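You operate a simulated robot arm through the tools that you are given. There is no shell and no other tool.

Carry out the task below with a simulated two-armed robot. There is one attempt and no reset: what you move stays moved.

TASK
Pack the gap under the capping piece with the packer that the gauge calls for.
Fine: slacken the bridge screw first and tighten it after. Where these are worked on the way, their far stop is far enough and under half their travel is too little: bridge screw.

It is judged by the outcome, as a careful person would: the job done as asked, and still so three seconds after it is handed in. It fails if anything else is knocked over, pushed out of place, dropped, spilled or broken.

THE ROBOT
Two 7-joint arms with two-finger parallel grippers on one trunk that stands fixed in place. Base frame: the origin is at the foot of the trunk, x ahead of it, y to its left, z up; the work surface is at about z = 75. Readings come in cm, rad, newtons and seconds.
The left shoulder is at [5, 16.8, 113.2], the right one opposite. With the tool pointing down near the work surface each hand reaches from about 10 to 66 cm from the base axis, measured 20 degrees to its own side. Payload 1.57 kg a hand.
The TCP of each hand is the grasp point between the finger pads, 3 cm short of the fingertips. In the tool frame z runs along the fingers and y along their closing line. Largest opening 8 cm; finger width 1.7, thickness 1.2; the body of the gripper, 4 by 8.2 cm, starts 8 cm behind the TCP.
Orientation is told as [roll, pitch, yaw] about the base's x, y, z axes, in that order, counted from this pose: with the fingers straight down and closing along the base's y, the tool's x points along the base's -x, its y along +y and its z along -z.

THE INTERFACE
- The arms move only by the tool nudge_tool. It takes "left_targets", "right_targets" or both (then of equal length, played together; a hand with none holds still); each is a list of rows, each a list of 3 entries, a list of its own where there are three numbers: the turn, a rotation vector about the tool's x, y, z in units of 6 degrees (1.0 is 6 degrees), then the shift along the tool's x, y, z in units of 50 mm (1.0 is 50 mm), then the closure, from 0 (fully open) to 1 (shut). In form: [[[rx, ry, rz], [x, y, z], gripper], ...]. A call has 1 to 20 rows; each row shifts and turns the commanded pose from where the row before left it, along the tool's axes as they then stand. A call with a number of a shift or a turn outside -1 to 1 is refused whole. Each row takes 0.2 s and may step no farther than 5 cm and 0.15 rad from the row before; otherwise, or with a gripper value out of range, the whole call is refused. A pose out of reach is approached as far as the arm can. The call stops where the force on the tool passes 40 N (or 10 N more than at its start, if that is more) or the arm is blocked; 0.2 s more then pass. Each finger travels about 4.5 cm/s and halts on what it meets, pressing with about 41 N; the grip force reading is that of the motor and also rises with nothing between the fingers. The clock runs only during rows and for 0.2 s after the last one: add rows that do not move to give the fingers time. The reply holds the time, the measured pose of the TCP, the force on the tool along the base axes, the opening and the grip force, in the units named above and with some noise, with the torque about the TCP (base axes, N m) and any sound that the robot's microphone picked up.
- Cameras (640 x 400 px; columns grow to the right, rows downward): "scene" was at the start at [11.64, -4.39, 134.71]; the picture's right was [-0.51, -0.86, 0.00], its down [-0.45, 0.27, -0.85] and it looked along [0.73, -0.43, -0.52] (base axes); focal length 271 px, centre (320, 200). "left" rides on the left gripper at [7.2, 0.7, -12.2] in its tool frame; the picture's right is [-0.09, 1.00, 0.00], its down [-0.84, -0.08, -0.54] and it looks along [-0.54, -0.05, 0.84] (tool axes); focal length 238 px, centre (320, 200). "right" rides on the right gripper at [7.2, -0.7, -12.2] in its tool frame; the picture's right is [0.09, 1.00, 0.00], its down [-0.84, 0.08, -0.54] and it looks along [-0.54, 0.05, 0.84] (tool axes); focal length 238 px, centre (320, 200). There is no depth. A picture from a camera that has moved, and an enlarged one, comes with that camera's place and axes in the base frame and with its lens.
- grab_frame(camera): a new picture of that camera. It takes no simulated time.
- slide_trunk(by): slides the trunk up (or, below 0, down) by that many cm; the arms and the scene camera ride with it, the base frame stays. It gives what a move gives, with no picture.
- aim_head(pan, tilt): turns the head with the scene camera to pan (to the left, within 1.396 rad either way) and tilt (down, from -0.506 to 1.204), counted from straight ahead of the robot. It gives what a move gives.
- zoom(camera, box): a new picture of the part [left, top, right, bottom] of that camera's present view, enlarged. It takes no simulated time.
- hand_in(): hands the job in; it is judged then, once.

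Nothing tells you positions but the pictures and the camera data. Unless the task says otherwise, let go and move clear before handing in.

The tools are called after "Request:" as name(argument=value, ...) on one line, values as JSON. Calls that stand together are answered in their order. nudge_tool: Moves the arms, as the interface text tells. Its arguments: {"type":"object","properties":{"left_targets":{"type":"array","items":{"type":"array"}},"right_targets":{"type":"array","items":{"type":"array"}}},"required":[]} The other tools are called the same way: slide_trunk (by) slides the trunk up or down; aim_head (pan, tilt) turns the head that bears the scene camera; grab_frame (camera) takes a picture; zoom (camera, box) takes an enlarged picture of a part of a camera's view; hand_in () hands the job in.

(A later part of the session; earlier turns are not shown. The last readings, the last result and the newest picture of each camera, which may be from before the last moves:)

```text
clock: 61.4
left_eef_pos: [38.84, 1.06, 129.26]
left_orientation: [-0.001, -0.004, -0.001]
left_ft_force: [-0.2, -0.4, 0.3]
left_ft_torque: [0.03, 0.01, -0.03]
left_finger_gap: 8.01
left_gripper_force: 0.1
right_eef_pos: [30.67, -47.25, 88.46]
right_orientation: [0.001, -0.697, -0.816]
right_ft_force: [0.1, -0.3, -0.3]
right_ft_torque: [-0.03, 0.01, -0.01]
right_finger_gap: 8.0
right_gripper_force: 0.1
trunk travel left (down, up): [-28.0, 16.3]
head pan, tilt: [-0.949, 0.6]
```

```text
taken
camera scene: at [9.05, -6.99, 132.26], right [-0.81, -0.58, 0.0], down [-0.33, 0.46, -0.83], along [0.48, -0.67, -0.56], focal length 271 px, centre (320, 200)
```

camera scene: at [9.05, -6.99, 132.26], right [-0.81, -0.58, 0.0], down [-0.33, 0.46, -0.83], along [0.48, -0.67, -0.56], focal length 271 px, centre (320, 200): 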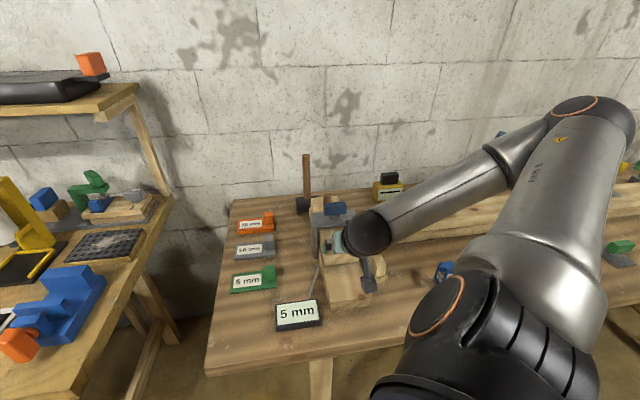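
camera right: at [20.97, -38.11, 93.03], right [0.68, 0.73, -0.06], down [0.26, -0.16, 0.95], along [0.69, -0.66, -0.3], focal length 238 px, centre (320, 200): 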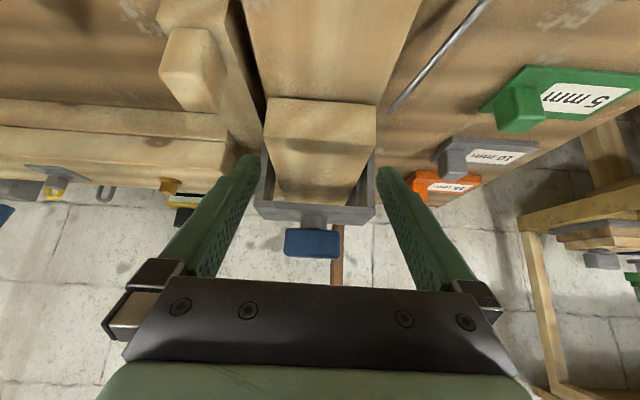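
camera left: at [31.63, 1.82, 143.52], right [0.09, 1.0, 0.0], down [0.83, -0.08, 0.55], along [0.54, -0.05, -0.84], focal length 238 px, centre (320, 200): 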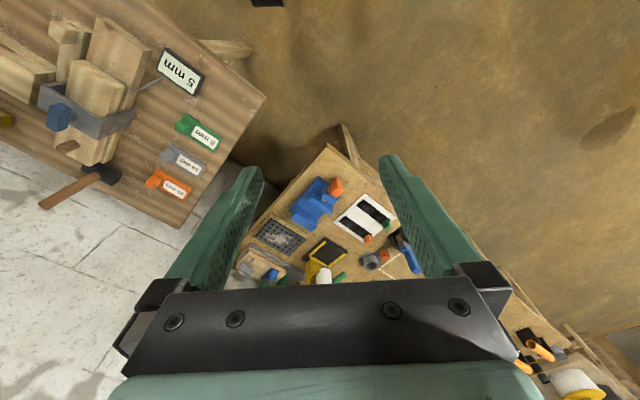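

Request:
zoom(camera="right", box=[250, 60, 390, 150])

Request:
zoom(camera="right", box=[255, 85, 305, 120])

Request:
zoom(camera="right", box=[335, 85, 395, 120])

```text
4.44 times, centred on (320, 105) of right
camera zoom: at [20.97, -38.11, 93.03], right [0.68, 0.73, -0.06], down [0.26, -0.16, 0.95], along [0.69, -0.66, -0.3], focal length 1059 px, centre (320, 622)
```

zoom: 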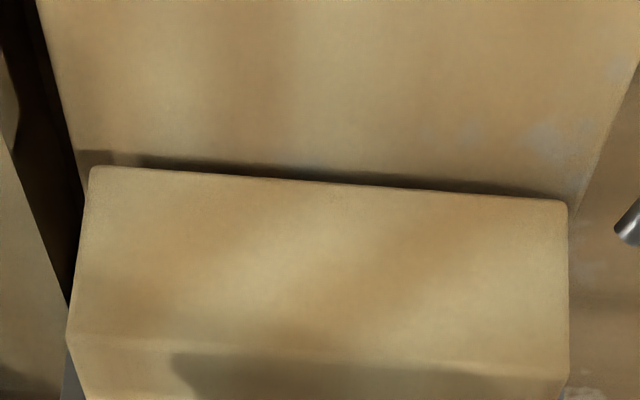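

```text
11.43 times, centred on (280, 102) of right
camera zoom: at [20.97, -38.11, 93.03], right [0.68, 0.73, -0.06], down [0.26, -0.16, 0.95], along [0.69, -0.66, -0.3], focal length 2724 px, centre (777, 1314)
```

zoom: 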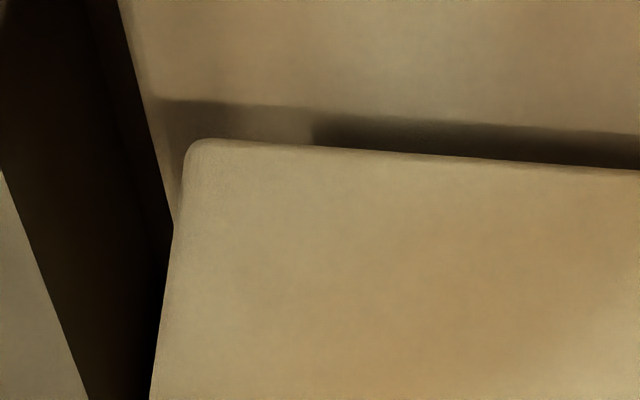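

```text
10.67 times, centred on (365, 102) of right
camera zoom: at [20.97, -38.11, 93.03], right [0.68, 0.73, -0.06], down [0.26, -0.16, 0.95], along [0.69, -0.66, -0.3], focal length 2542 px, centre (-160, 1240)
```

zoom: 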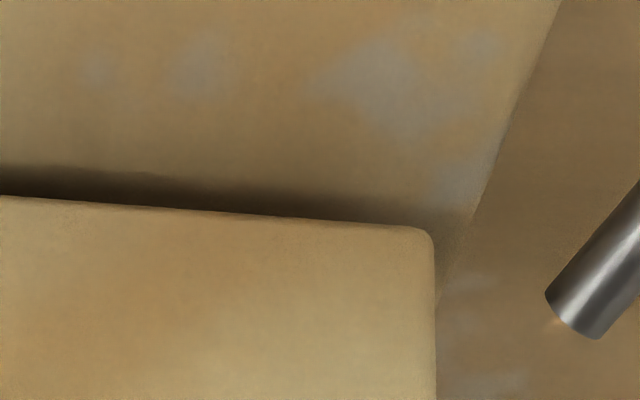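

The gap is open at the near end across the cap, so the packer can slide in along the base shelf. Now I'll rise, straighten and move above the green packer's tab with the fingers along its length.

Request:
nudge_tool(right_targets=[[[0, 0, 0], [-0.3, 0, -0.358], 0], [[0, 0, 0], [-0.3, 0, -0.358], 0], [[0, 0, 0], [-0.3, 0, -0.358], 0], [[0, 1, 0], [0, 0, 0], 0], [[0, 1, 0], [0, 0, 0], 0], [[0, 1, 0], [0, 0, 0], 0], [[0, 1, 0], [0, 0, 0], 0], [[0, 1, 0], [0, 0, 0], 0], [[0, 1, 0], [0, 0, 0], 0], [[0, 0.66, -0.3], [0, 0, 0], 0], [[0, 0, 0], [-0.108, 0.461, 0], 0], [[0, 0, 0], [-0.108, 0.461, 0], 0], [[0, 0, 0], [-0.108, 0.461, 0], 0], [[0, 0, 0], [-0.108, 0.461, 0], 0], [[0, 0, 0], [-0.108, 0.461, 0], 0], [[0, 0, 0], [-0.108, 0.461, 0], 0], [[0, 0, 0], [-0.108, 0.461, 0], 0], [[0, 0, 0], [-0.108, 0.461, 0], 0], [[0, 0, 0], [0, 0, 0], 0]])

Request:
grab_frame(camera="right")

```text
clock: 65.4
left_eef_pos: [38.82, 0.98, 129.25]
left_orientation: [-0.002, -0.004, 0.001]
left_ft_force: [-0.5, -1.3, 0.1]
left_ft_torque: [0.02, -0.02, 0.01]
left_finger_gap: 8.0
left_gripper_force: 0.0
right_eef_pos: [46.75, -37.14, 95.49]
right_orientation: [0.0, -0.001, -0.784]
right_ft_force: [-0.1, 0.1, -0.1]
right_ft_torque: [-0.01, -0.03, 0.02]
right_finger_gap: 7.98
right_gripper_force: 0.1
trunk travel left (down, up): [-28.0, 16.3]
head pan, tilt: [-0.949, 0.6]
```

```text
taken
camera right: at [41.22, -32.58, 107.56], right [0.64, 0.77, 0.0], down [0.65, -0.54, 0.54], along [0.42, -0.35, -0.84], focal length 238 px, centre (320, 200)
```

right: 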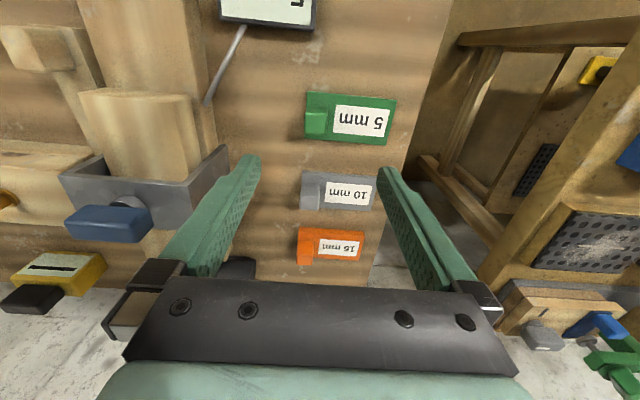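

Request:
zoom(camera="right", box=[280, 60, 420, 180])

```text
3.33 times, centred on (350, 120) of right
camera zoom: at [41.22, -32.58, 107.56], right [0.64, 0.77, 0.0], down [0.65, -0.54, 0.54], along [0.42, -0.35, -0.84], focal length 794 px, centre (220, 467)
```

zoom: 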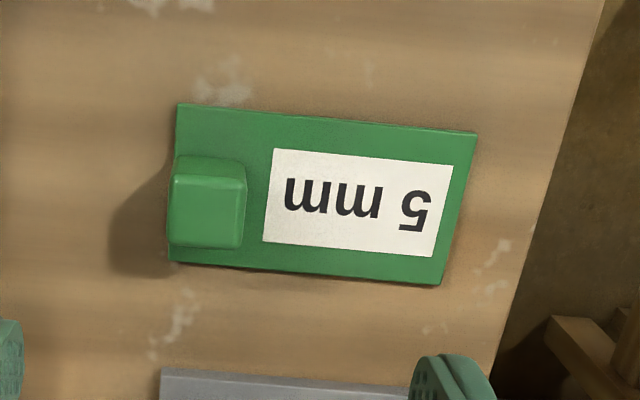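

The tab sits flush at the packer's end, about 2.5 cm square and 3.4 cm tall, just off-centre below me. Lining up and descending.

Request:
nudge_tool(right_targets=[[[0, 0, 0], [-0.088, -0.09, 0.2], 0], [[0, 0, 0], [0, 0, 0.5], 0], [[0, 0, 0], [0, 0, 0.5], 0], [[0, 0, 0], [0, 0, 0.5], 0], [[0, 0, 0], [0, 0, 0.5], 0], [[0, 0, 0], [0, 0, 0.2], 0], [[0, 0, 0], [0, 0, 0], 0]])

Request:
zoom(camera="right", box=[220, 90, 440, 260])

Request:
zoom(camera="scene", box=[210, 200, 310, 300])

```text
clock: 67.0
left_eef_pos: [38.88, 1.04, 129.31]
left_orientation: [-0.002, -0.003, 0.001]
left_ft_force: [0.4, -0.4, -0.2]
left_ft_torque: [0.01, 0.0, -0.01]
left_finger_gap: 7.99
left_gripper_force: 0.0
right_eef_pos: [46.8, -38.13, 83.37]
right_orientation: [-0.002, 0.001, -0.785]
right_ft_force: [0.3, -0.3, 0.4]
right_ft_torque: [0.01, 0.01, 0.0]
right_finger_gap: 8.0
right_gripper_force: 0.1
trunk travel left (down, up): [-28.0, 16.3]
head pan, tilt: [-0.949, 0.6]
```

```text
2.35 times, centred on (330, 175) of right
camera zoom: at [41.2, -33.46, 95.53], right [0.64, 0.77, 0.0], down [0.65, -0.54, 0.54], along [0.42, -0.35, -0.84], focal length 561 px, centre (296, 259)
```

zoom: 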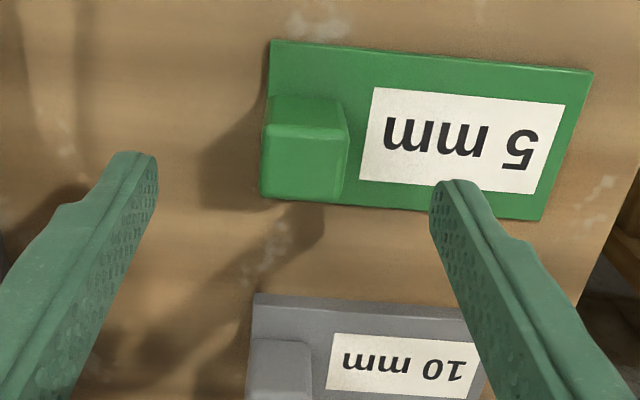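

```text
4.00 times, centred on (260, 250) of scene
camera zoom: at [9.05, -6.99, 132.26], right [-0.81, -0.58, 0.0], down [-0.33, 0.46, -0.83], along [0.48, -0.67, -0.56], focal length 1084 px, centre (560, 0)
```

zoom: 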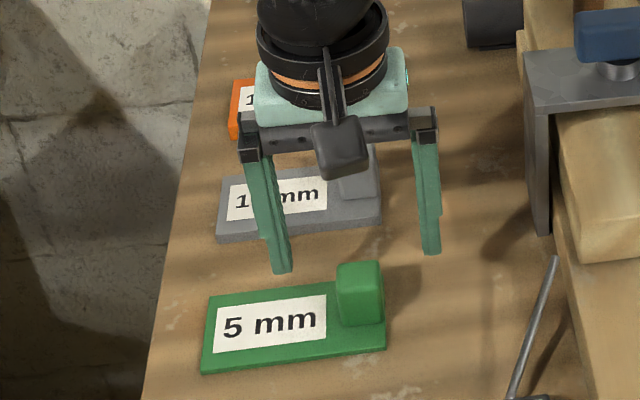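

Request:
nudge_tool(right_targets=[[[0, 0, 0], [0.036, 0.038, 0], 0], [[0, 0, 0], [0, 0, 0.4], 0], [[0, 0, 0], [0, 0, 0.3], 0], [[0, 0, 0], [0, 0, 0.1], 0], [[0, 0, 0], [0, 0, 0], 0]])

Request:
zoom(camera="right", box=[220, 90, 440, 260])

Request:
zoom(camera="scene", box=[210, 220, 310, 320])

```text
clock: 68.2
left_eef_pos: [38.86, 1.04, 129.36]
left_orientation: [-0.003, -0.003, -0.001]
left_ft_force: [0.2, -0.5, 0.5]
left_ft_torque: [0.03, 0.02, 0.01]
left_finger_gap: 8.01
left_gripper_force: 0.1
right_eef_pos: [46.7, -37.67, 79.48]
right_orientation: [-0.002, -0.001, -0.784]
right_ft_force: [-0.1, 0.3, 0.1]
right_ft_torque: [0.0, -0.01, 0.01]
right_finger_gap: 8.01
right_gripper_force: 0.0
trunk travel left (down, up): [-28.0, 16.3]
head pan, tilt: [-0.949, 0.6]
```

```text
2.35 times, centred on (330, 175) of right
camera zoom: at [41.18, -33.09, 91.58], right [0.64, 0.77, 0.0], down [0.65, -0.54, 0.54], along [0.42, -0.35, -0.84], focal length 561 px, centre (296, 259)
```

zoom: 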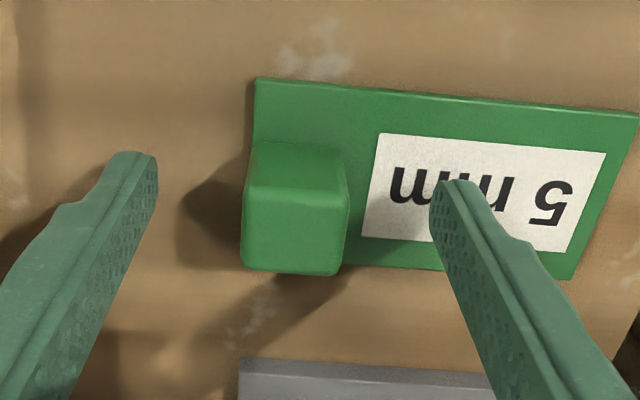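

```text
4.00 times, centred on (260, 270) of scene
camera zoom: at [9.06, -7.0, 132.26], right [-0.81, -0.58, 0.0], down [-0.33, 0.46, -0.83], along [0.48, -0.67, -0.56], focal length 1084 px, centre (560, -80)
```

zoom: 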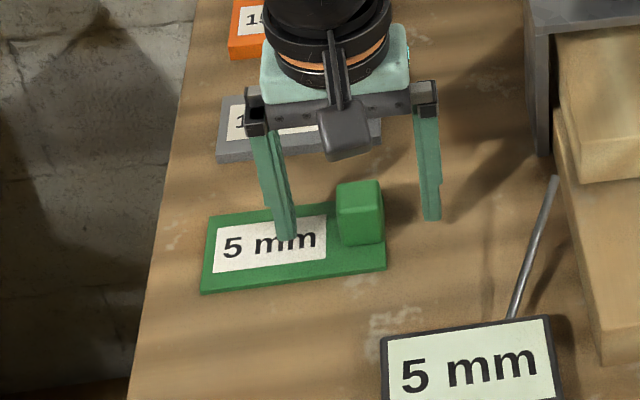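

Well centred on the tab. Closing on it.

Request:
nudge_tool(right_targets=[[[0, 0, 0], [0, 0, 0.08], 0], [[0, 0, 0], [0, 0, 0], 0.3], [[0, 0, 0], [0, 0, 0], 0.6], [[0, 0, 0], [0, 0, 0], 1], [[0, 0, 0], [0, 0, 0], 1], [[0, 0, 0], [0, 0, 0], 1]])

Request:
zoom(camera="right", box=[220, 90, 440, 260])

```text
clock: 69.6
left_eef_pos: [38.84, 1.05, 129.23]
left_orientation: [-0.002, -0.005, 0.0]
left_ft_force: [0.3, -0.2, 0.1]
left_ft_torque: [-0.01, 0.04, 0.0]
left_finger_gap: 8.03
left_gripper_force: 0.0
right_eef_pos: [46.69, -37.7, 79.07]
right_orientation: [-0.003, 0.001, -0.783]
right_ft_force: [0.8, 0.4, 0.4]
right_ft_torque: [-0.01, 0.01, -0.01]
right_finger_gap: 2.69
right_gripper_force: 29.0
trunk travel left (down, up): [-28.0, 16.3]
head pan, tilt: [-0.949, 0.6]
```

```text
2.35 times, centred on (330, 175) of right
camera zoom: at [41.17, -33.11, 91.2], right [0.64, 0.77, 0.0], down [0.65, -0.54, 0.54], along [0.42, -0.35, -0.84], focal length 561 px, centre (296, 259)
```

zoom: 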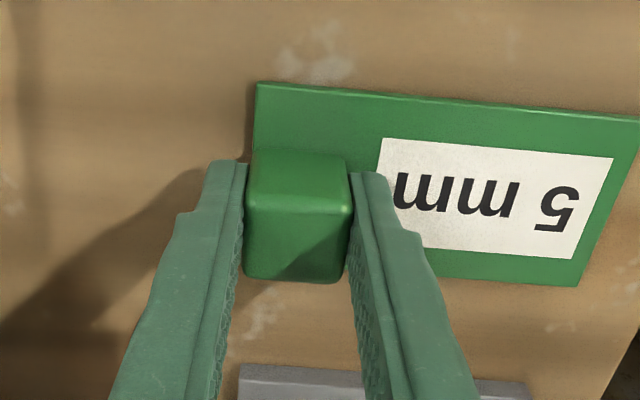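

Gripped. Lifting slowly and checking that the packer comes up level.

Request:
nudge_tool(right_targets=[[[0, 0, 0], [0, 0, -0.15], 1], [[0, 0, 0], [0, 0, -0.25], 1], [[0, 0, 0], [0, 0, -0.5], 1], [[0, 0, 0], [0, 0, -0.5], 1], [[0, 0, 0], [0, 0, -0.5], 1], [[0, 0, 0], [0, 0, -0.5], 1], [[0, 0, 0], [0, 0, -0.5], 1], [[0, 0, 0], [0, 0, -0.5], 1], [[0, 0, 0], [0, 0, 0], 1]])

Request:
grab_frame(camera="right")

Request:
grab_frame(camera="scene")

```text
clock: 71.6
left_eef_pos: [38.76, 0.94, 129.4]
left_orientation: [-0.001, -0.004, -0.001]
left_ft_force: [-1.0, 0.5, 0.5]
left_ft_torque: [-0.02, 0.0, -0.01]
left_finger_gap: 8.02
left_gripper_force: 0.1
right_eef_pos: [46.95, -37.75, 95.88]
right_orientation: [-0.002, -0.001, -0.785]
right_ft_force: [0.5, -0.3, -1.4]
right_ft_torque: [-0.01, 0.01, 0.01]
right_finger_gap: 2.69
right_gripper_force: 37.8
trunk travel left (down, up): [-28.0, 16.3]
head pan, tilt: [-0.949, 0.6]
```

```text
taken
camera right: at [41.34, -33.25, 108.02], right [0.64, 0.77, 0.0], down [0.65, -0.54, 0.54], along [0.42, -0.35, -0.84], focal length 238 px, centre (320, 200)
```

right: 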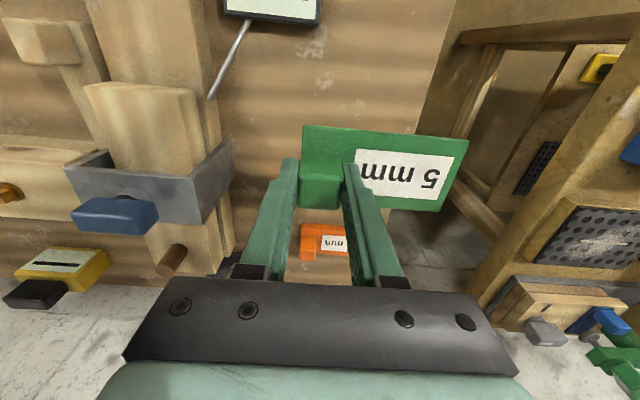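

```text
taken
camera scene: at [9.06, -7.01, 132.26], right [-0.81, -0.58, 0.0], down [-0.33, 0.46, -0.82], along [0.48, -0.67, -0.57], focal length 271 px, centre (320, 200)
```

scene: 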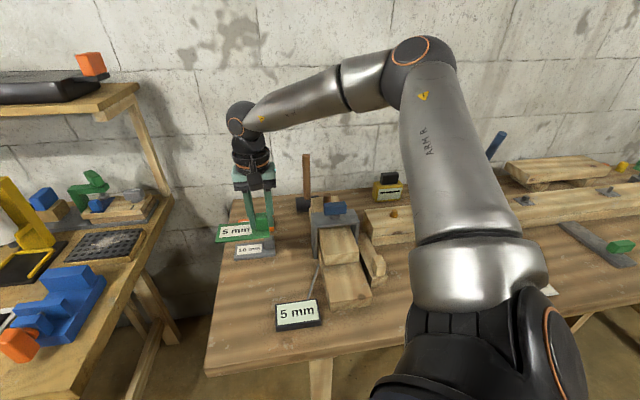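

Packer held level. Moving back over the open table area and then turning it to point along the fixture.

Request:
nudge_tool(right_targets=[[[0, 0, 0], [0.387, -0.4, 0], 1], [[0, 0, 0], [0.387, -0.4, 0], 1], [[0, 0, 0], [0.387, -0.4, 0], 1], [[0, 0, 0], [0.387, -0.4, 0], 1], [[0, 0, 0], [0.387, -0.4, 0], 1], [[0, 0, 0], [0.387, -0.4, 0], 1], [[0, 0, 1], [0, 0, 0], 1], [[0, 0, 1], [0, 0, 0], 1], [[0, 0, 1], [0, 0, 0], 1], [[0, 0, 1], [0, 0, 0], 1], [[0, 0, 1], [0, 0, 0], 1], [[0, 0, 1], [0, 0, 0], 1], [[0, 0, 1], [0, 0, 0], 1], [[0, 0, 1], [0, 0, 0], 1], [[0, 0, 0], [0, 0, 0], 1]])

Request:
grab_frame(camera="scene")

```text
clock: 74.8
left_eef_pos: [38.77, 1.12, 129.31]
left_orientation: [-0.001, -0.004, 0.0]
left_ft_force: [-0.4, -0.1, 1.0]
left_ft_torque: [-0.02, 0.03, -0.02]
left_finger_gap: 8.03
left_gripper_force: 0.0
right_eef_pos: [30.02, -38.04, 96.08]
right_orientation: [-0.001, 0.001, -1.624]
right_ft_force: [-0.1, 0.6, -0.4]
right_ft_torque: [0.02, 0.01, 0.01]
right_finger_gap: 2.68
right_gripper_force: 37.9
trunk travel left (down, up): [-28.0, 16.3]
head pan, tilt: [-0.949, 0.6]
```

```text
taken
camera scene: at [9.06, -7.0, 132.26], right [-0.81, -0.58, 0.0], down [-0.33, 0.46, -0.83], along [0.48, -0.67, -0.56], focal length 271 px, centre (320, 200)
```

scene: 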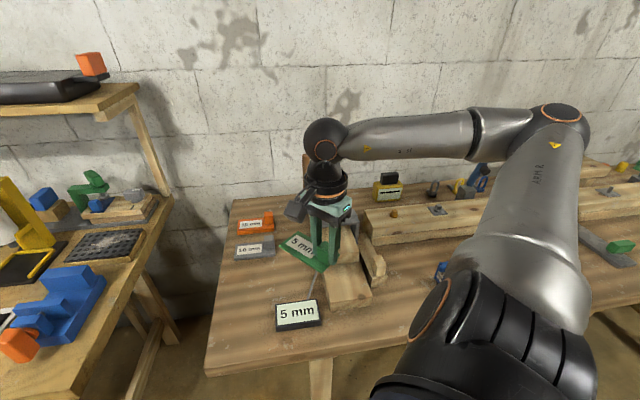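

Request:
nudge_tool(right_targets=[[[0, 0, 1], [0, 0, 0], 1], [[0, 0, 1], [0, 0, 0], 1], [[0, 0, 1], [0, 0, 0], 1], [[0, 0, 1], [0, 0, 0], 1], [[0, 0, 1], [0, 0, 0], 1], [[0, 0, 1], [0, 0, 0], 1], [[0, 0, 0.99], [0, 0, 0], 1], [[0, 0, 0], [-0.315, -0.08, 0], 1], [[0, 0, 0], [-0.315, -0.08, 0], 1], [[0, 0, 0], [-0.315, -0.08, 0], 1], [[0, 0, 0], [-0.315, -0.08, 0], 1], [[0, 0, 0], [0, 0, 0.4], 1], [[0, 0, 0], [0, 0, 0.4], 1], [[0, 0, 0], [0, 0, 0], 1]])

Request:
grab_frame(camera="scene")

Request:
grab_frame(camera="right")

```text
clock: 77.8
left_eef_pos: [38.84, 1.18, 129.33]
left_orientation: [-0.003, -0.002, 0.0]
left_ft_force: [0.1, 0.3, 0.2]
left_ft_torque: [-0.01, 0.02, 0.02]
left_finger_gap: 7.99
left_gripper_force: 0.0
right_eef_pos: [24.51, -41.35, 91.99]
right_orientation: [0.0, -0.001, -2.356]
right_ft_force: [0.5, 0.8, -0.6]
right_ft_torque: [0.03, 0.02, -0.03]
right_finger_gap: 2.68
right_gripper_force: 37.6
trunk travel left (down, up): [-28.0, 16.3]
head pan, tilt: [-0.949, 0.6]
```

```text
taken
camera scene: at [9.05, -7.0, 132.26], right [-0.81, -0.58, 0.0], down [-0.33, 0.46, -0.83], along [0.48, -0.67, -0.56], focal length 271 px, centre (320, 200)
```

scene: 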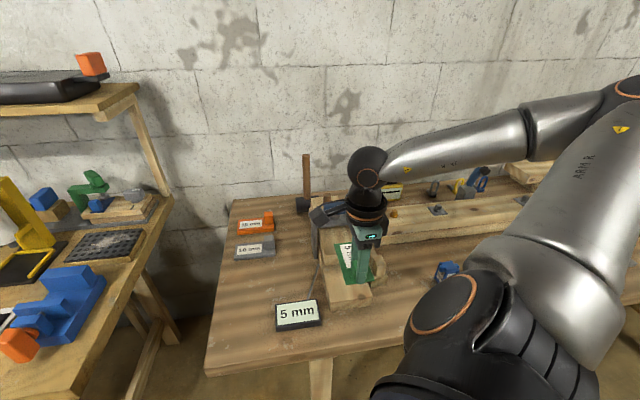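

```text
taken
camera right: at [28.89, -35.82, 104.16], right [0.77, -0.64, 0.0], down [-0.54, -0.65, 0.54], along [-0.35, -0.42, -0.84], focal length 238 px, centre (320, 200)
```

right: 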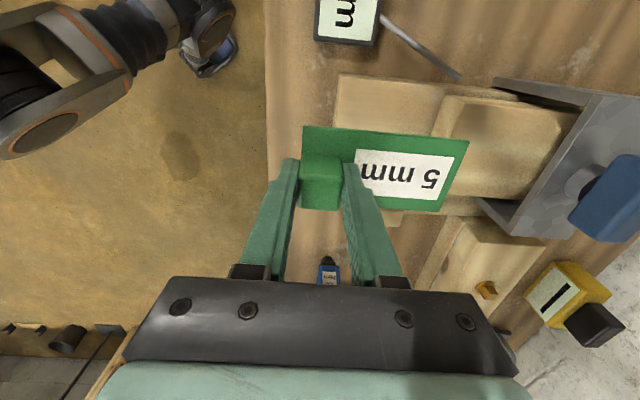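

Request:
nudge_tool(right_targets=[[[0, 0, 0], [0, 0, 0.4], 1], [[0, 0, 0], [0, 0, 0.4], 1], [[0, 0, 0], [0, 0, 0.4], 1], [[0, 0, 0], [0, 0, 0.26], 1], [[0, 0, 0], [0, 0, 0], 1]])

Request:
grab_frame(camera="right")

Request:
zoom(camera="scene", box=[300, 190, 400, 310])

Request:
zoom(camera="right", box=[380, 60, 560, 240])

```text
clock: 79.0
left_eef_pos: [38.74, 0.99, 129.38]
left_orientation: [-0.001, -0.003, 0.0]
left_ft_force: [-0.6, 0.1, -0.8]
left_ft_torque: [0.0, 0.02, 0.03]
left_finger_gap: 8.02
left_gripper_force: 0.0
right_eef_pos: [24.29, -41.09, 84.77]
right_orientation: [0.0, -0.002, -2.355]
right_ft_force: [0.4, -0.6, -0.6]
right_ft_torque: [0.03, 0.04, -0.02]
right_finger_gap: 2.69
right_gripper_force: 37.4
trunk travel left (down, up): [-28.0, 16.3]
head pan, tilt: [-0.949, 0.6]
```

```text
taken
camera right: at [28.88, -35.56, 96.8], right [0.77, -0.64, 0.0], down [-0.54, -0.65, 0.54], along [-0.35, -0.42, -0.84], focal length 238 px, centre (320, 200)
```

right: 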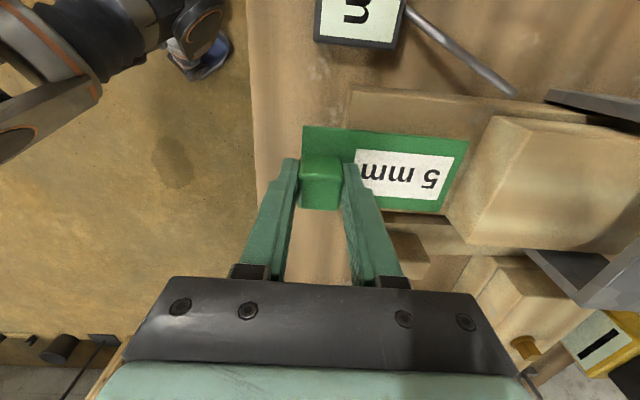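

```text
3.33 times, centred on (350, 250) of scene
camera zoom: at [9.06, -7.0, 132.26], right [-0.81, -0.58, 0.0], down [-0.33, 0.46, -0.83], along [0.48, -0.67, -0.56], focal length 903 px, centre (220, 33)
```

zoom: 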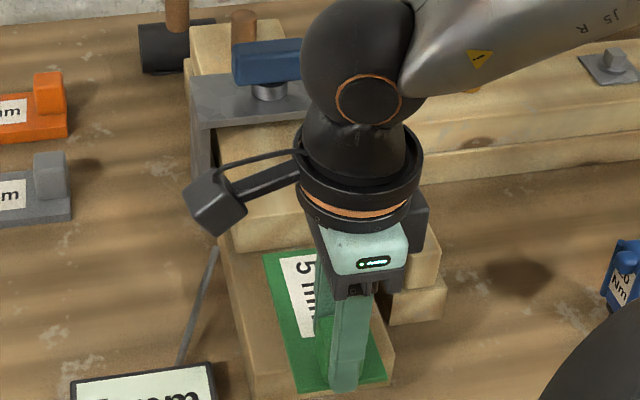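

```text
2.22 times, centred on (470, 150) of right
camera zoom: at [28.88, -35.56, 96.8], right [0.77, -0.64, 0.0], down [-0.54, -0.65, 0.54], along [-0.35, -0.42, -0.84], focal length 530 px, centre (-13, 311)
```

zoom: 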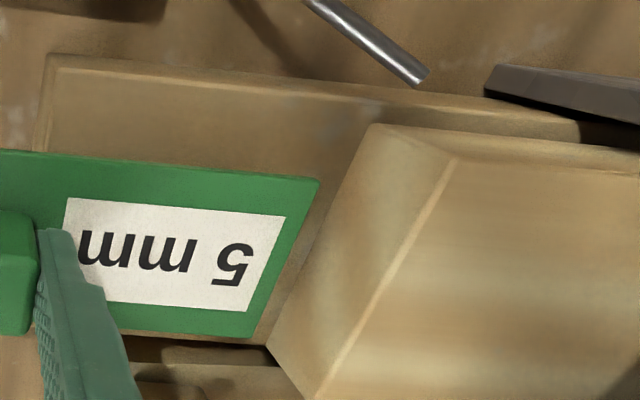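

The packer is centred on the cap (both at about c = -12.1) and about 2 cm short of its face. Lowering gently onto the shelf.

Request:
nudge_tool(right_targets=[[[0, 0, 0], [0, 0, 0.1], 1], [[0, 0, 0], [0, 0, 0.1], 1], [[0, 0, 0], [0, 0, 0.02], 1], [[0, 0, 0], [0, 0, 0.02], 1], [[0, 0, 0], [0, 0, 0], 1]])

Request:
zoom(camera="right", box=[290, 80, 560, 240])

```text
clock: 80.2
left_eef_pos: [38.76, 0.86, 129.36]
left_orientation: [-0.001, -0.003, 0.001]
left_ft_force: [-0.3, -0.4, 0.3]
left_ft_torque: [-0.02, -0.01, -0.01]
left_finger_gap: 8.0
left_gripper_force: 0.0
right_eef_pos: [24.53, -41.34, 83.62]
right_orientation: [0.0, -0.001, -2.355]
right_ft_force: [-0.2, -0.1, -0.5]
right_ft_torque: [-0.01, 0.02, 0.01]
right_finger_gap: 2.68
right_gripper_force: 37.4
trunk travel left (down, up): [-28.0, 16.3]
head pan, tilt: [-0.949, 0.6]
```

```text
2.37 times, centred on (425, 160) of right
camera zoom: at [29.01, -35.73, 95.7], right [0.77, -0.64, 0.0], down [-0.54, -0.65, 0.54], along [-0.35, -0.42, -0.84], focal length 565 px, centre (71, 295)
```

zoom: 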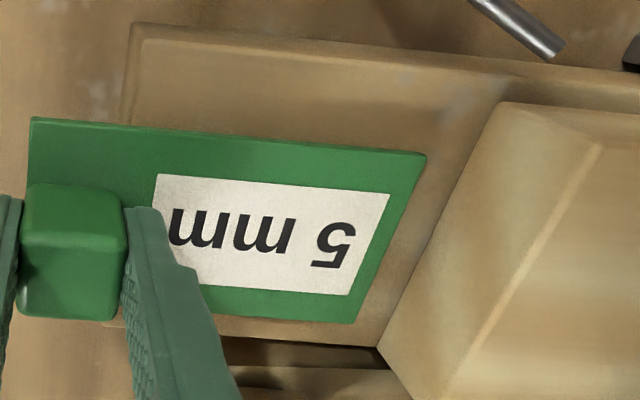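

Request:
nudge_tool(right_targets=[[[0, 0, 0], [0, 0, 0.02], 1], [[0, 0, 0], [0, 0, 0.02], 1], [[0, 0, 0], [0, 0, 0.01], 1], [[0, 0, 0], [0, 0, 0], 1]])

```text
clock: 81.2
left_eef_pos: [38.69, 1.11, 129.26]
left_orientation: [-0.001, -0.005, -0.001]
left_ft_force: [0.0, -0.2, 0.4]
left_ft_torque: [-0.01, 0.02, 0.0]
left_finger_gap: 7.99
left_gripper_force: 0.0
right_eef_pos: [24.35, -41.26, 83.35]
right_orientation: [0.001, 0.0, -2.353]
right_ft_force: [0.1, 1.3, 0.2]
right_ft_torque: [0.04, 0.01, -0.01]
right_finger_gap: 2.66
right_gripper_force: 37.1
trunk travel left (down, up): [-28.0, 16.3]
head pan, tilt: [-0.949, 0.6]
```

Request:
nudge_tool(right_targets=[[[0, 0, 0], [0, 0, 0.02], 1], [[0, 0, 0], [0, 0, 0.02], 1], [[0, 0, 0], [0, 0, 0], 1]])

```text
clock: 82.0
left_eef_pos: [38.81, 0.95, 129.3]
left_orientation: [-0.002, -0.002, -0.001]
left_ft_force: [0.4, 1.1, -0.3]
left_ft_torque: [0.0, 0.01, 0.01]
left_finger_gap: 7.98
left_gripper_force: 0.1
right_eef_pos: [24.42, -41.24, 83.16]
right_orientation: [0.001, -0.001, -2.355]
right_ft_force: [0.3, -0.3, -0.1]
right_ft_torque: [0.0, 0.0, 0.0]
right_finger_gap: 2.66
right_gripper_force: 37.4
trunk travel left (down, up): [-28.0, 16.3]
head pan, tilt: [-0.949, 0.6]
```

Request:
nudge_tool(right_targets=[[[0, 0, 0], [0, 0, 0.02], 1], [[0, 0, 0], [0, 0, 0], 1]])

Request:
nudge_tool(right_targets=[[[0, 0, 0], [0, 0, 0.02], 1], [[0, 0, 0], [0, 0, 0], 1]])

Request:
zoom(camera="right", box=[290, 80, 560, 240])

```text
clock: 82.6
left_eef_pos: [38.81, 0.98, 129.35]
left_orientation: [-0.002, -0.004, 0.001]
left_ft_force: [0.3, 1.1, 0.1]
left_ft_torque: [0.01, 0.0, 0.02]
left_finger_gap: 8.0
left_gripper_force: 0.1
right_eef_pos: [24.33, -41.28, 83.08]
right_orientation: [0.001, -0.003, -2.354]
right_ft_force: [-0.1, 0.0, -0.2]
right_ft_torque: [-0.02, 0.0, 0.02]
right_finger_gap: 2.67
right_gripper_force: 37.8
trunk travel left (down, up): [-28.0, 16.3]
head pan, tilt: [-0.949, 0.6]
```

```text
clock: 83.2
left_eef_pos: [38.86, 1.0, 129.4]
left_orientation: [-0.001, -0.004, 0.001]
left_ft_force: [-0.1, 0.8, 0.6]
left_ft_torque: [-0.01, 0.0, 0.02]
left_finger_gap: 8.02
left_gripper_force: 0.1
right_eef_pos: [24.36, -41.3, 82.98]
right_orientation: [0.0, -0.003, -2.354]
right_ft_force: [0.1, -0.4, -0.5]
right_ft_torque: [0.0, 0.02, 0.01]
right_finger_gap: 2.68
right_gripper_force: 37.7
trunk travel left (down, up): [-28.0, 16.3]
head pan, tilt: [-0.949, 0.6]
```

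```text
2.37 times, centred on (425, 160) of right
camera zoom: at [28.96, -35.79, 95.06], right [0.77, -0.64, 0.0], down [-0.54, -0.65, 0.54], along [-0.35, -0.42, -0.84], focal length 565 px, centre (71, 295)
```

zoom: 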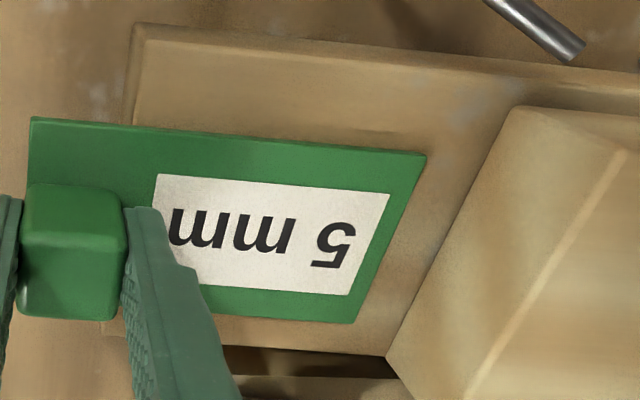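

Request:
nudge_tool(right_targets=[[[0, 0, 0], [0, 0, 0.02], 1], [[0, 0, 0], [0, 0, 0.02], 1], [[0, 0, 0], [0, 0, 0], 1]])

Request:
nudge_tool(right_targets=[[[0, 0, 0], [0, 0, 0.02], 1], [[0, 0, 0], [0, 0, 0], 1]])

```text
clock: 84.0
left_eef_pos: [38.84, 1.07, 129.36]
left_orientation: [-0.002, -0.006, 0.001]
left_ft_force: [-0.2, 0.6, 0.1]
left_ft_torque: [0.0, -0.01, 0.0]
left_finger_gap: 8.01
left_gripper_force: 0.0
right_eef_pos: [24.4, -41.31, 82.82]
right_orientation: [0.004, -0.003, -2.354]
right_ft_force: [-0.7, -1.0, 11.1]
right_ft_torque: [-0.12, -0.14, -0.02]
right_finger_gap: 2.71
right_gripper_force: 37.4
trunk travel left (down, up): [-28.0, 16.3]
head pan, tilt: [-0.949, 0.6]
```

```text
clock: 84.6
left_eef_pos: [38.63, 1.31, 129.32]
left_orientation: [-0.003, -0.005, 0.0]
left_ft_force: [0.0, -0.5, 0.4]
left_ft_torque: [0.02, -0.02, -0.03]
left_finger_gap: 7.98
left_gripper_force: 0.1
right_eef_pos: [24.43, -41.32, 82.85]
right_orientation: [0.005, 0.0, -2.355]
right_ft_force: [-0.7, -1.0, 20.8]
right_ft_torque: [-0.3, -0.21, -0.02]
right_finger_gap: 2.69
right_gripper_force: 37.6
trunk travel left (down, up): [-28.0, 16.3]
head pan, tilt: [-0.949, 0.6]
```

Contact with the shelf at TCP z ≈ 82.85 (shelf ≈ 78.8). I'll ease the pressure and slide forward toward the gap.

Request:
nudge_tool(right_targets=[[[0, 0, 0], [0, 0, -0.03], 1], [[0, 0, 0], [0, 0.1, 0], 1], [[0, 0, 0], [0, 0.1, 0], 1], [[0, 0, 0], [0, 0.05, 0], 1], [[0, 0, 0], [0, 0, 0], 1]])

Request:
zoom(camera="right", box=[380, 80, 540, 230])

```text
clock: 85.8
left_eef_pos: [38.73, 1.3, 129.38]
left_orientation: [-0.005, -0.006, 0.0]
left_ft_force: [0.5, 0.6, 0.4]
left_ft_torque: [0.01, 0.0, -0.02]
left_finger_gap: 8.03
left_gripper_force: 0.1
right_eef_pos: [25.32, -41.91, 82.81]
right_orientation: [0.002, 0.001, -2.353]
right_ft_force: [-2.7, 5.9, 15.3]
right_ft_torque: [0.19, 0.03, 0.0]
right_finger_gap: 2.68
right_gripper_force: 37.2
trunk travel left (down, up): [-28.0, 16.3]
head pan, tilt: [-0.949, 0.6]
```

```text
2.67 times, centred on (460, 155) of right
camera zoom: at [29.81, -36.5, 94.94], right [0.77, -0.64, 0.0], down [-0.54, -0.65, 0.54], along [-0.34, -0.42, -0.84], focal length 636 px, centre (-53, 320)
```

zoom: 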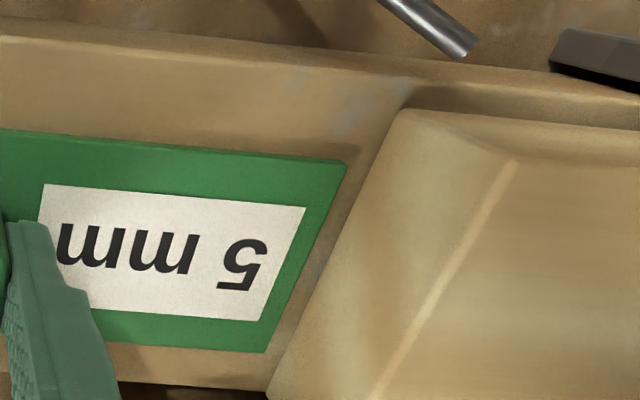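

Request:
nudge_tool(right_targets=[[[0, 0, 0], [0, 0, -0.025], 1], [[0, 0, 0], [0, 0.05, 0], 1], [[0, 0, 0], [0, 0.05, 0], 1], [[0, 0, 0], [0, 0, 0], 1]])

Request:
zoom(camera="right", box=[380, 80, 540, 230])

```text
clock: 86.8
left_eef_pos: [38.84, 1.09, 129.34]
left_orientation: [-0.001, -0.005, 0.0]
left_ft_force: [-0.7, -0.3, -0.4]
left_ft_torque: [0.01, 0.0, -0.01]
left_finger_gap: 7.97
left_gripper_force: 0.0
right_eef_pos: [25.67, -42.59, 82.8]
right_orientation: [0.0, -0.003, -2.355]
right_ft_force: [-2.3, 0.8, 4.3]
right_ft_torque: [0.04, -0.07, 0.03]
right_finger_gap: 2.68
right_gripper_force: 37.6
trunk travel left (down, up): [-28.0, 16.3]
head pan, tilt: [-0.949, 0.6]
```

```text
2.67 times, centred on (460, 155) of right
camera zoom: at [30.27, -36.98, 94.94], right [0.77, -0.64, 0.0], down [-0.53, -0.65, 0.54], along [-0.35, -0.42, -0.84], focal length 636 px, centre (-53, 320)
```

zoom: 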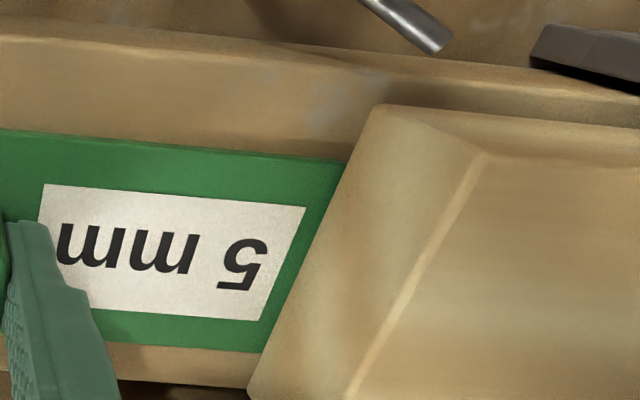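

The blade edge is at the mouth of the gap. Easing it in.

Request:
nudge_tool(right_targets=[[[0, 0, 0], [0, 0.04, 0], 1], [[0, 0, 0], [0, 0.04, 0], 1], [[0, 0, 0], [0, 0, 0], 1]])

Request:
zoom(camera="right", box=[380, 80, 540, 230])

```text
clock: 87.6
left_eef_pos: [38.89, 0.96, 129.39]
left_orientation: [-0.003, -0.006, 0.0]
left_ft_force: [-0.5, -0.5, 0.0]
left_ft_torque: [0.02, -0.02, 0.01]
left_finger_gap: 8.0
left_gripper_force: 0.1
right_eef_pos: [26.01, -42.85, 82.84]
right_orientation: [-0.002, -0.001, -2.354]
right_ft_force: [-0.4, -0.9, -0.6]
right_ft_torque: [-0.01, 0.01, -0.03]
right_finger_gap: 2.69
right_gripper_force: 37.3
trunk travel left (down, up): [-28.0, 16.3]
head pan, tilt: [-0.949, 0.6]
```

```text
2.67 times, centred on (460, 155) of right
camera zoom: at [30.57, -37.27, 94.95], right [0.77, -0.64, 0.0], down [-0.54, -0.65, 0.54], along [-0.35, -0.42, -0.84], focal length 636 px, centre (-53, 320)
```

zoom: 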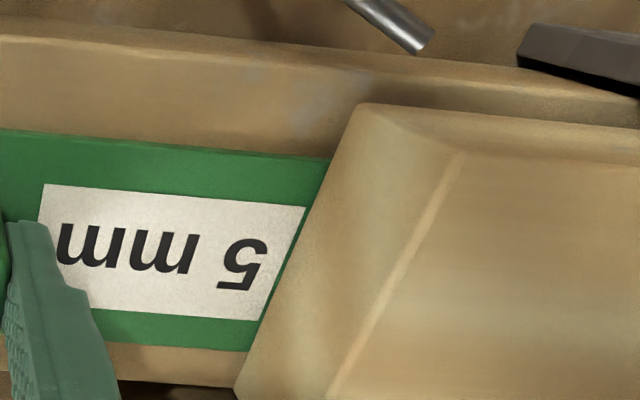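

It's entering freely with no force. Continuing forward.

Request:
nudge_tool(right_targets=[[[0, 0, 0], [0, 0.08, 0], 1], [[0, 0, 0], [0, 0.08, 0], 1], [[0, 0, 0], [0, 0.08, 0], 1], [[0, 0, 0], [0, 0.08, 0], 1], [[0, 0, 0], [0, 0, 0], 1]])

Request:
zoom(camera="right", box=[290, 80, 560, 240])

```text
clock: 88.8
left_eef_pos: [38.87, 1.09, 129.45]
left_orientation: [-0.002, -0.004, 0.001]
left_ft_force: [-0.6, 1.1, 0.1]
left_ft_torque: [-0.03, 0.02, 0.01]
left_finger_gap: 8.01
left_gripper_force: 0.1
right_eef_pos: [27.18, -43.84, 82.9]
right_orientation: [-0.003, 0.001, -2.354]
right_ft_force: [-0.1, 0.7, 0.1]
right_ft_torque: [0.03, 0.01, 0.02]
right_finger_gap: 2.68
right_gripper_force: 37.4
trunk travel left (down, up): [-28.0, 16.3]
head pan, tilt: [-0.949, 0.6]
```

```text
2.37 times, centred on (425, 160) of right
camera zoom: at [31.64, -38.32, 95.01], right [0.77, -0.64, 0.0], down [-0.54, -0.65, 0.54], along [-0.35, -0.42, -0.84], focal length 565 px, centre (71, 295)
```

zoom: 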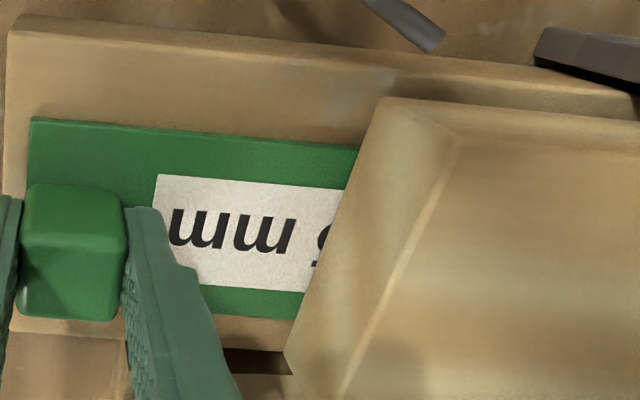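

Good. Continuing to slide in while the front finger still has room before the cap face.

Request:
nudge_tool(right_targets=[[[0, 0, 0], [0, 0.08, 0], 1], [[0, 0, 0], [0, 0.08, 0], 1], [[0, 0, 0], [0, 0.08, 0], 1], [[0, 0, 0], [0, 0.08, 0], 1], [[0, 0, 0], [0, 0.08, 0], 1], [[0, 0, 0], [0, 0.08, 0], 1], [[0, 0, 0], [0, 0.08, 0], 1], [[0, 0, 0], [0, 0.08, 0], 1], [[0, 0, 0], [0, 0, 0], 1]])

Request:
zoom(camera="right", box=[290, 80, 560, 240])

Request:
zoom(camera="scene", box=[300, 190, 400, 310])

```text
clock: 90.8
left_eef_pos: [38.85, 1.17, 129.33]
left_orientation: [-0.002, -0.005, 0.001]
left_ft_force: [0.5, 0.0, 0.1]
left_ft_torque: [0.02, -0.01, -0.02]
left_finger_gap: 8.02
left_gripper_force: 0.0
right_eef_pos: [29.23, -46.32, 82.94]
right_orientation: [0.001, 0.0, -2.356]
right_ft_force: [-2.1, 2.3, 2.5]
right_ft_torque: [0.03, 0.02, -0.01]
right_finger_gap: 2.69
right_gripper_force: 37.5
trunk travel left (down, up): [-28.0, 16.3]
head pan, tilt: [-0.949, 0.6]
```

```text
2.37 times, centred on (425, 160) of right
camera zoom: at [33.82, -40.71, 94.95], right [0.77, -0.64, 0.0], down [-0.53, -0.65, 0.54], along [-0.35, -0.42, -0.84], focal length 565 px, centre (71, 295)
```

zoom: 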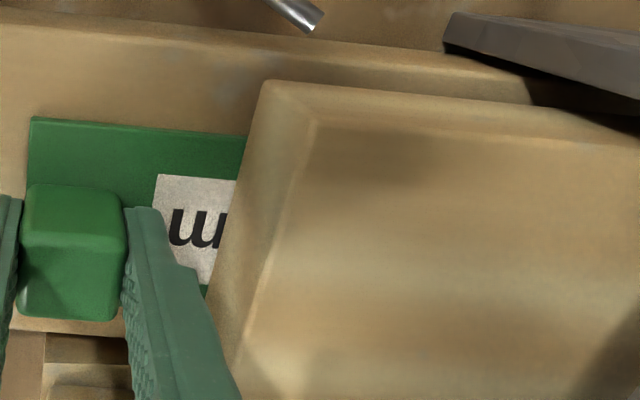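

```text
3.33 times, centred on (350, 250) of scene
camera zoom: at [9.03, -6.95, 132.27], right [-0.81, -0.58, 0.0], down [-0.33, 0.46, -0.83], along [0.48, -0.67, -0.56], focal length 903 px, centre (220, 33)
```

zoom: 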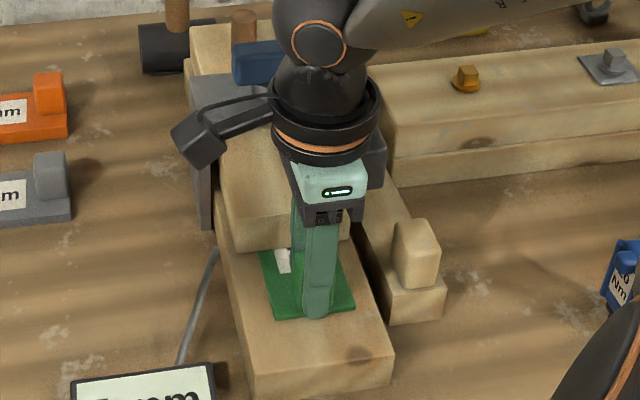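

Request:
nudge_tool(right_targets=[[[0, 0, 0], [0, 0.06, 0], 1], [[0, 0, 0], [0, 0.06, 0], 1], [[0, 0, 0], [0, 0.06, 0], 1], [[0, 0, 0], [0, 0.04, 0], 1], [[0, 0, 0], [0, 0, 0], 1]])

Request:
zoom(camera="right", box=[290, 80, 560, 240])

```text
clock: 91.7
left_eef_pos: [38.68, 1.25, 129.4]
left_orientation: [-0.002, -0.005, -0.001]
left_ft_force: [0.5, -0.3, -0.6]
left_ft_torque: [-0.02, 0.01, 0.02]
left_finger_gap: 8.02
left_gripper_force: 0.1
right_eef_pos: [29.37, -46.4, 82.92]
right_orientation: [-0.022, -0.005, -2.352]
right_ft_force: [-12.0, 8.3, 13.0]
right_ft_torque: [-0.48, -0.57, -0.08]
right_finger_gap: 2.71
right_gripper_force: 37.9
trunk travel left (down, up): [-28.0, 16.3]
head pan, tilt: [-0.949, 0.6]
stopped in row 4 (right hand): the force on the tool passed its limit at 42 N (the readings are from after the stop); the commanded pose is now the measured one
```

```text
2.37 times, centred on (425, 160) of right
camera zoom: at [34.14, -40.85, 94.94], right [0.77, -0.64, -0.02], down [-0.52, -0.65, 0.54], along [-0.36, -0.41, -0.84], focal length 565 px, centre (71, 295)
```

zoom: 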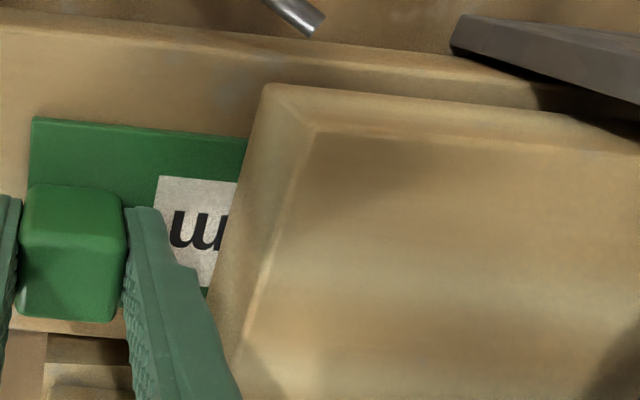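

It stopped at a solid resistance with the blade about 5.5 cm under the cap, possibly the back of the gap. I'll open just enough to release (the front finger is near the cap), lift, and inspect.

Request:
nudge_tool(right_targets=[[[0, 0, 0], [0, -0.02, 0], 1], [[0, 0, 0], [0, 0, 0], 0.6], [[0, 0, 0], [0, 0, 0], 0.5], [[0, 0, 0], [0, 0, 0], 0.45], [[0, 0, 0], [0, 0, 0], 0.45], [[0, 0, 0], [0, 0, 0], 0.45]])

Request:
zoom(camera="right", box=[250, 80, 520, 240])

```text
clock: 93.1
left_eef_pos: [38.71, 1.09, 129.36]
left_orientation: [-0.002, -0.005, 0.001]
left_ft_force: [-0.6, -0.2, 0.0]
left_ft_torque: [-0.02, -0.01, 0.01]
left_finger_gap: 7.99
left_gripper_force: 0.1
right_eef_pos: [29.42, -46.34, 82.73]
right_orientation: [-0.02, -0.005, -2.353]
right_ft_force: [0.2, -0.4, 0.3]
right_ft_torque: [-0.02, 0.02, -0.01]
right_finger_gap: 4.4
right_gripper_force: 0.1
trunk travel left (down, up): [-28.0, 16.3]
head pan, tilt: [-0.949, 0.6]
```

```text
2.37 times, centred on (385, 160) of right
camera zoom: at [34.2, -41.03, 94.79], right [0.77, -0.64, -0.02], down [-0.53, -0.65, 0.54], along [-0.36, -0.41, -0.84], focal length 565 px, centre (166, 295)
```

zoom: 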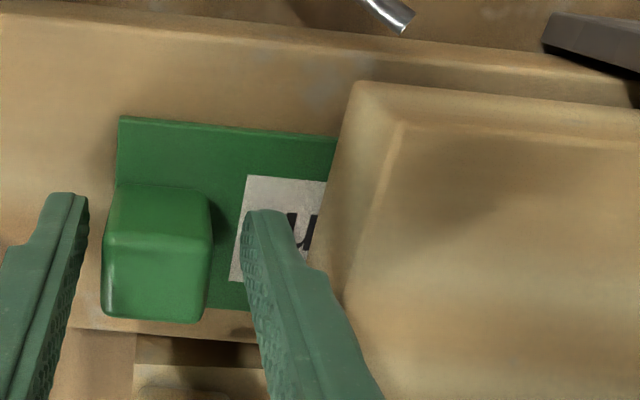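

Request:
nudge_tool(right_targets=[[[0, 0, 0], [0, 0, -0.3], 0.45], [[0, 0, 0], [0, 0, -0.4], 0.45], [[0, 0, 0], [0, 0, -0.5], 0.45], [[0, 0, 0], [0, 0, -0.5], 0.3], [[0, 0, 0], [0, 0, -0.5], 0], [[0, 0, 0], [0, 0, 0], 0]])

Request:
grab_frame(camera="right")

Request:
zoom(camera="scene", box=[300, 190, 400, 310])

```text
clock: 94.5
left_eef_pos: [38.76, 0.97, 129.3]
left_orientation: [-0.002, -0.005, 0.0]
left_ft_force: [-0.1, 0.6, 0.1]
left_ft_torque: [0.0, 0.01, -0.02]
left_finger_gap: 8.0
left_gripper_force: 0.1
right_eef_pos: [29.68, -46.61, 93.66]
right_orientation: [-0.021, -0.003, -2.354]
right_ft_force: [-0.5, 0.6, -0.5]
right_ft_torque: [-0.02, -0.04, 0.01]
right_finger_gap: 8.02
right_gripper_force: 0.0
trunk travel left (down, up): [-28.0, 16.3]
head pan, tilt: [-0.949, 0.6]
```

```text
taken
camera right: at [34.38, -41.15, 105.77], right [0.77, -0.64, -0.02], down [-0.53, -0.65, 0.54], along [-0.36, -0.41, -0.84], focal length 238 px, centre (320, 200)
```

right: 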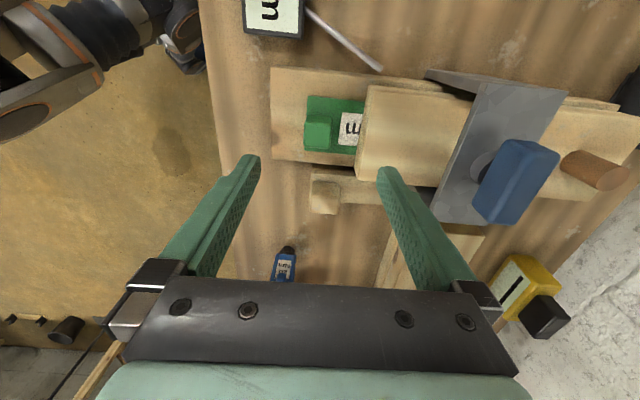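

```text
3.33 times, centred on (350, 250) of scene
camera zoom: at [9.06, -7.0, 132.26], right [-0.81, -0.58, 0.0], down [-0.33, 0.46, -0.83], along [0.48, -0.67, -0.56], focal length 903 px, centre (220, 33)
```

zoom: 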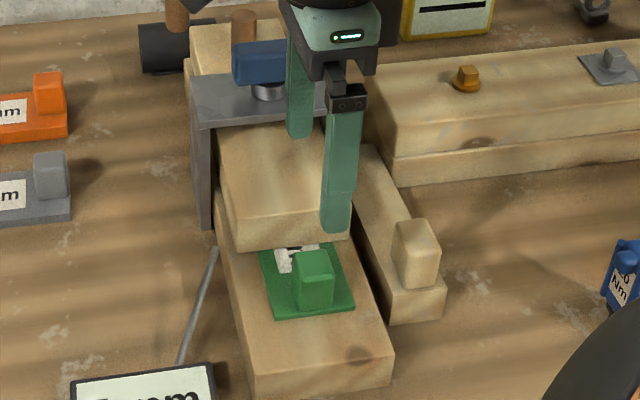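

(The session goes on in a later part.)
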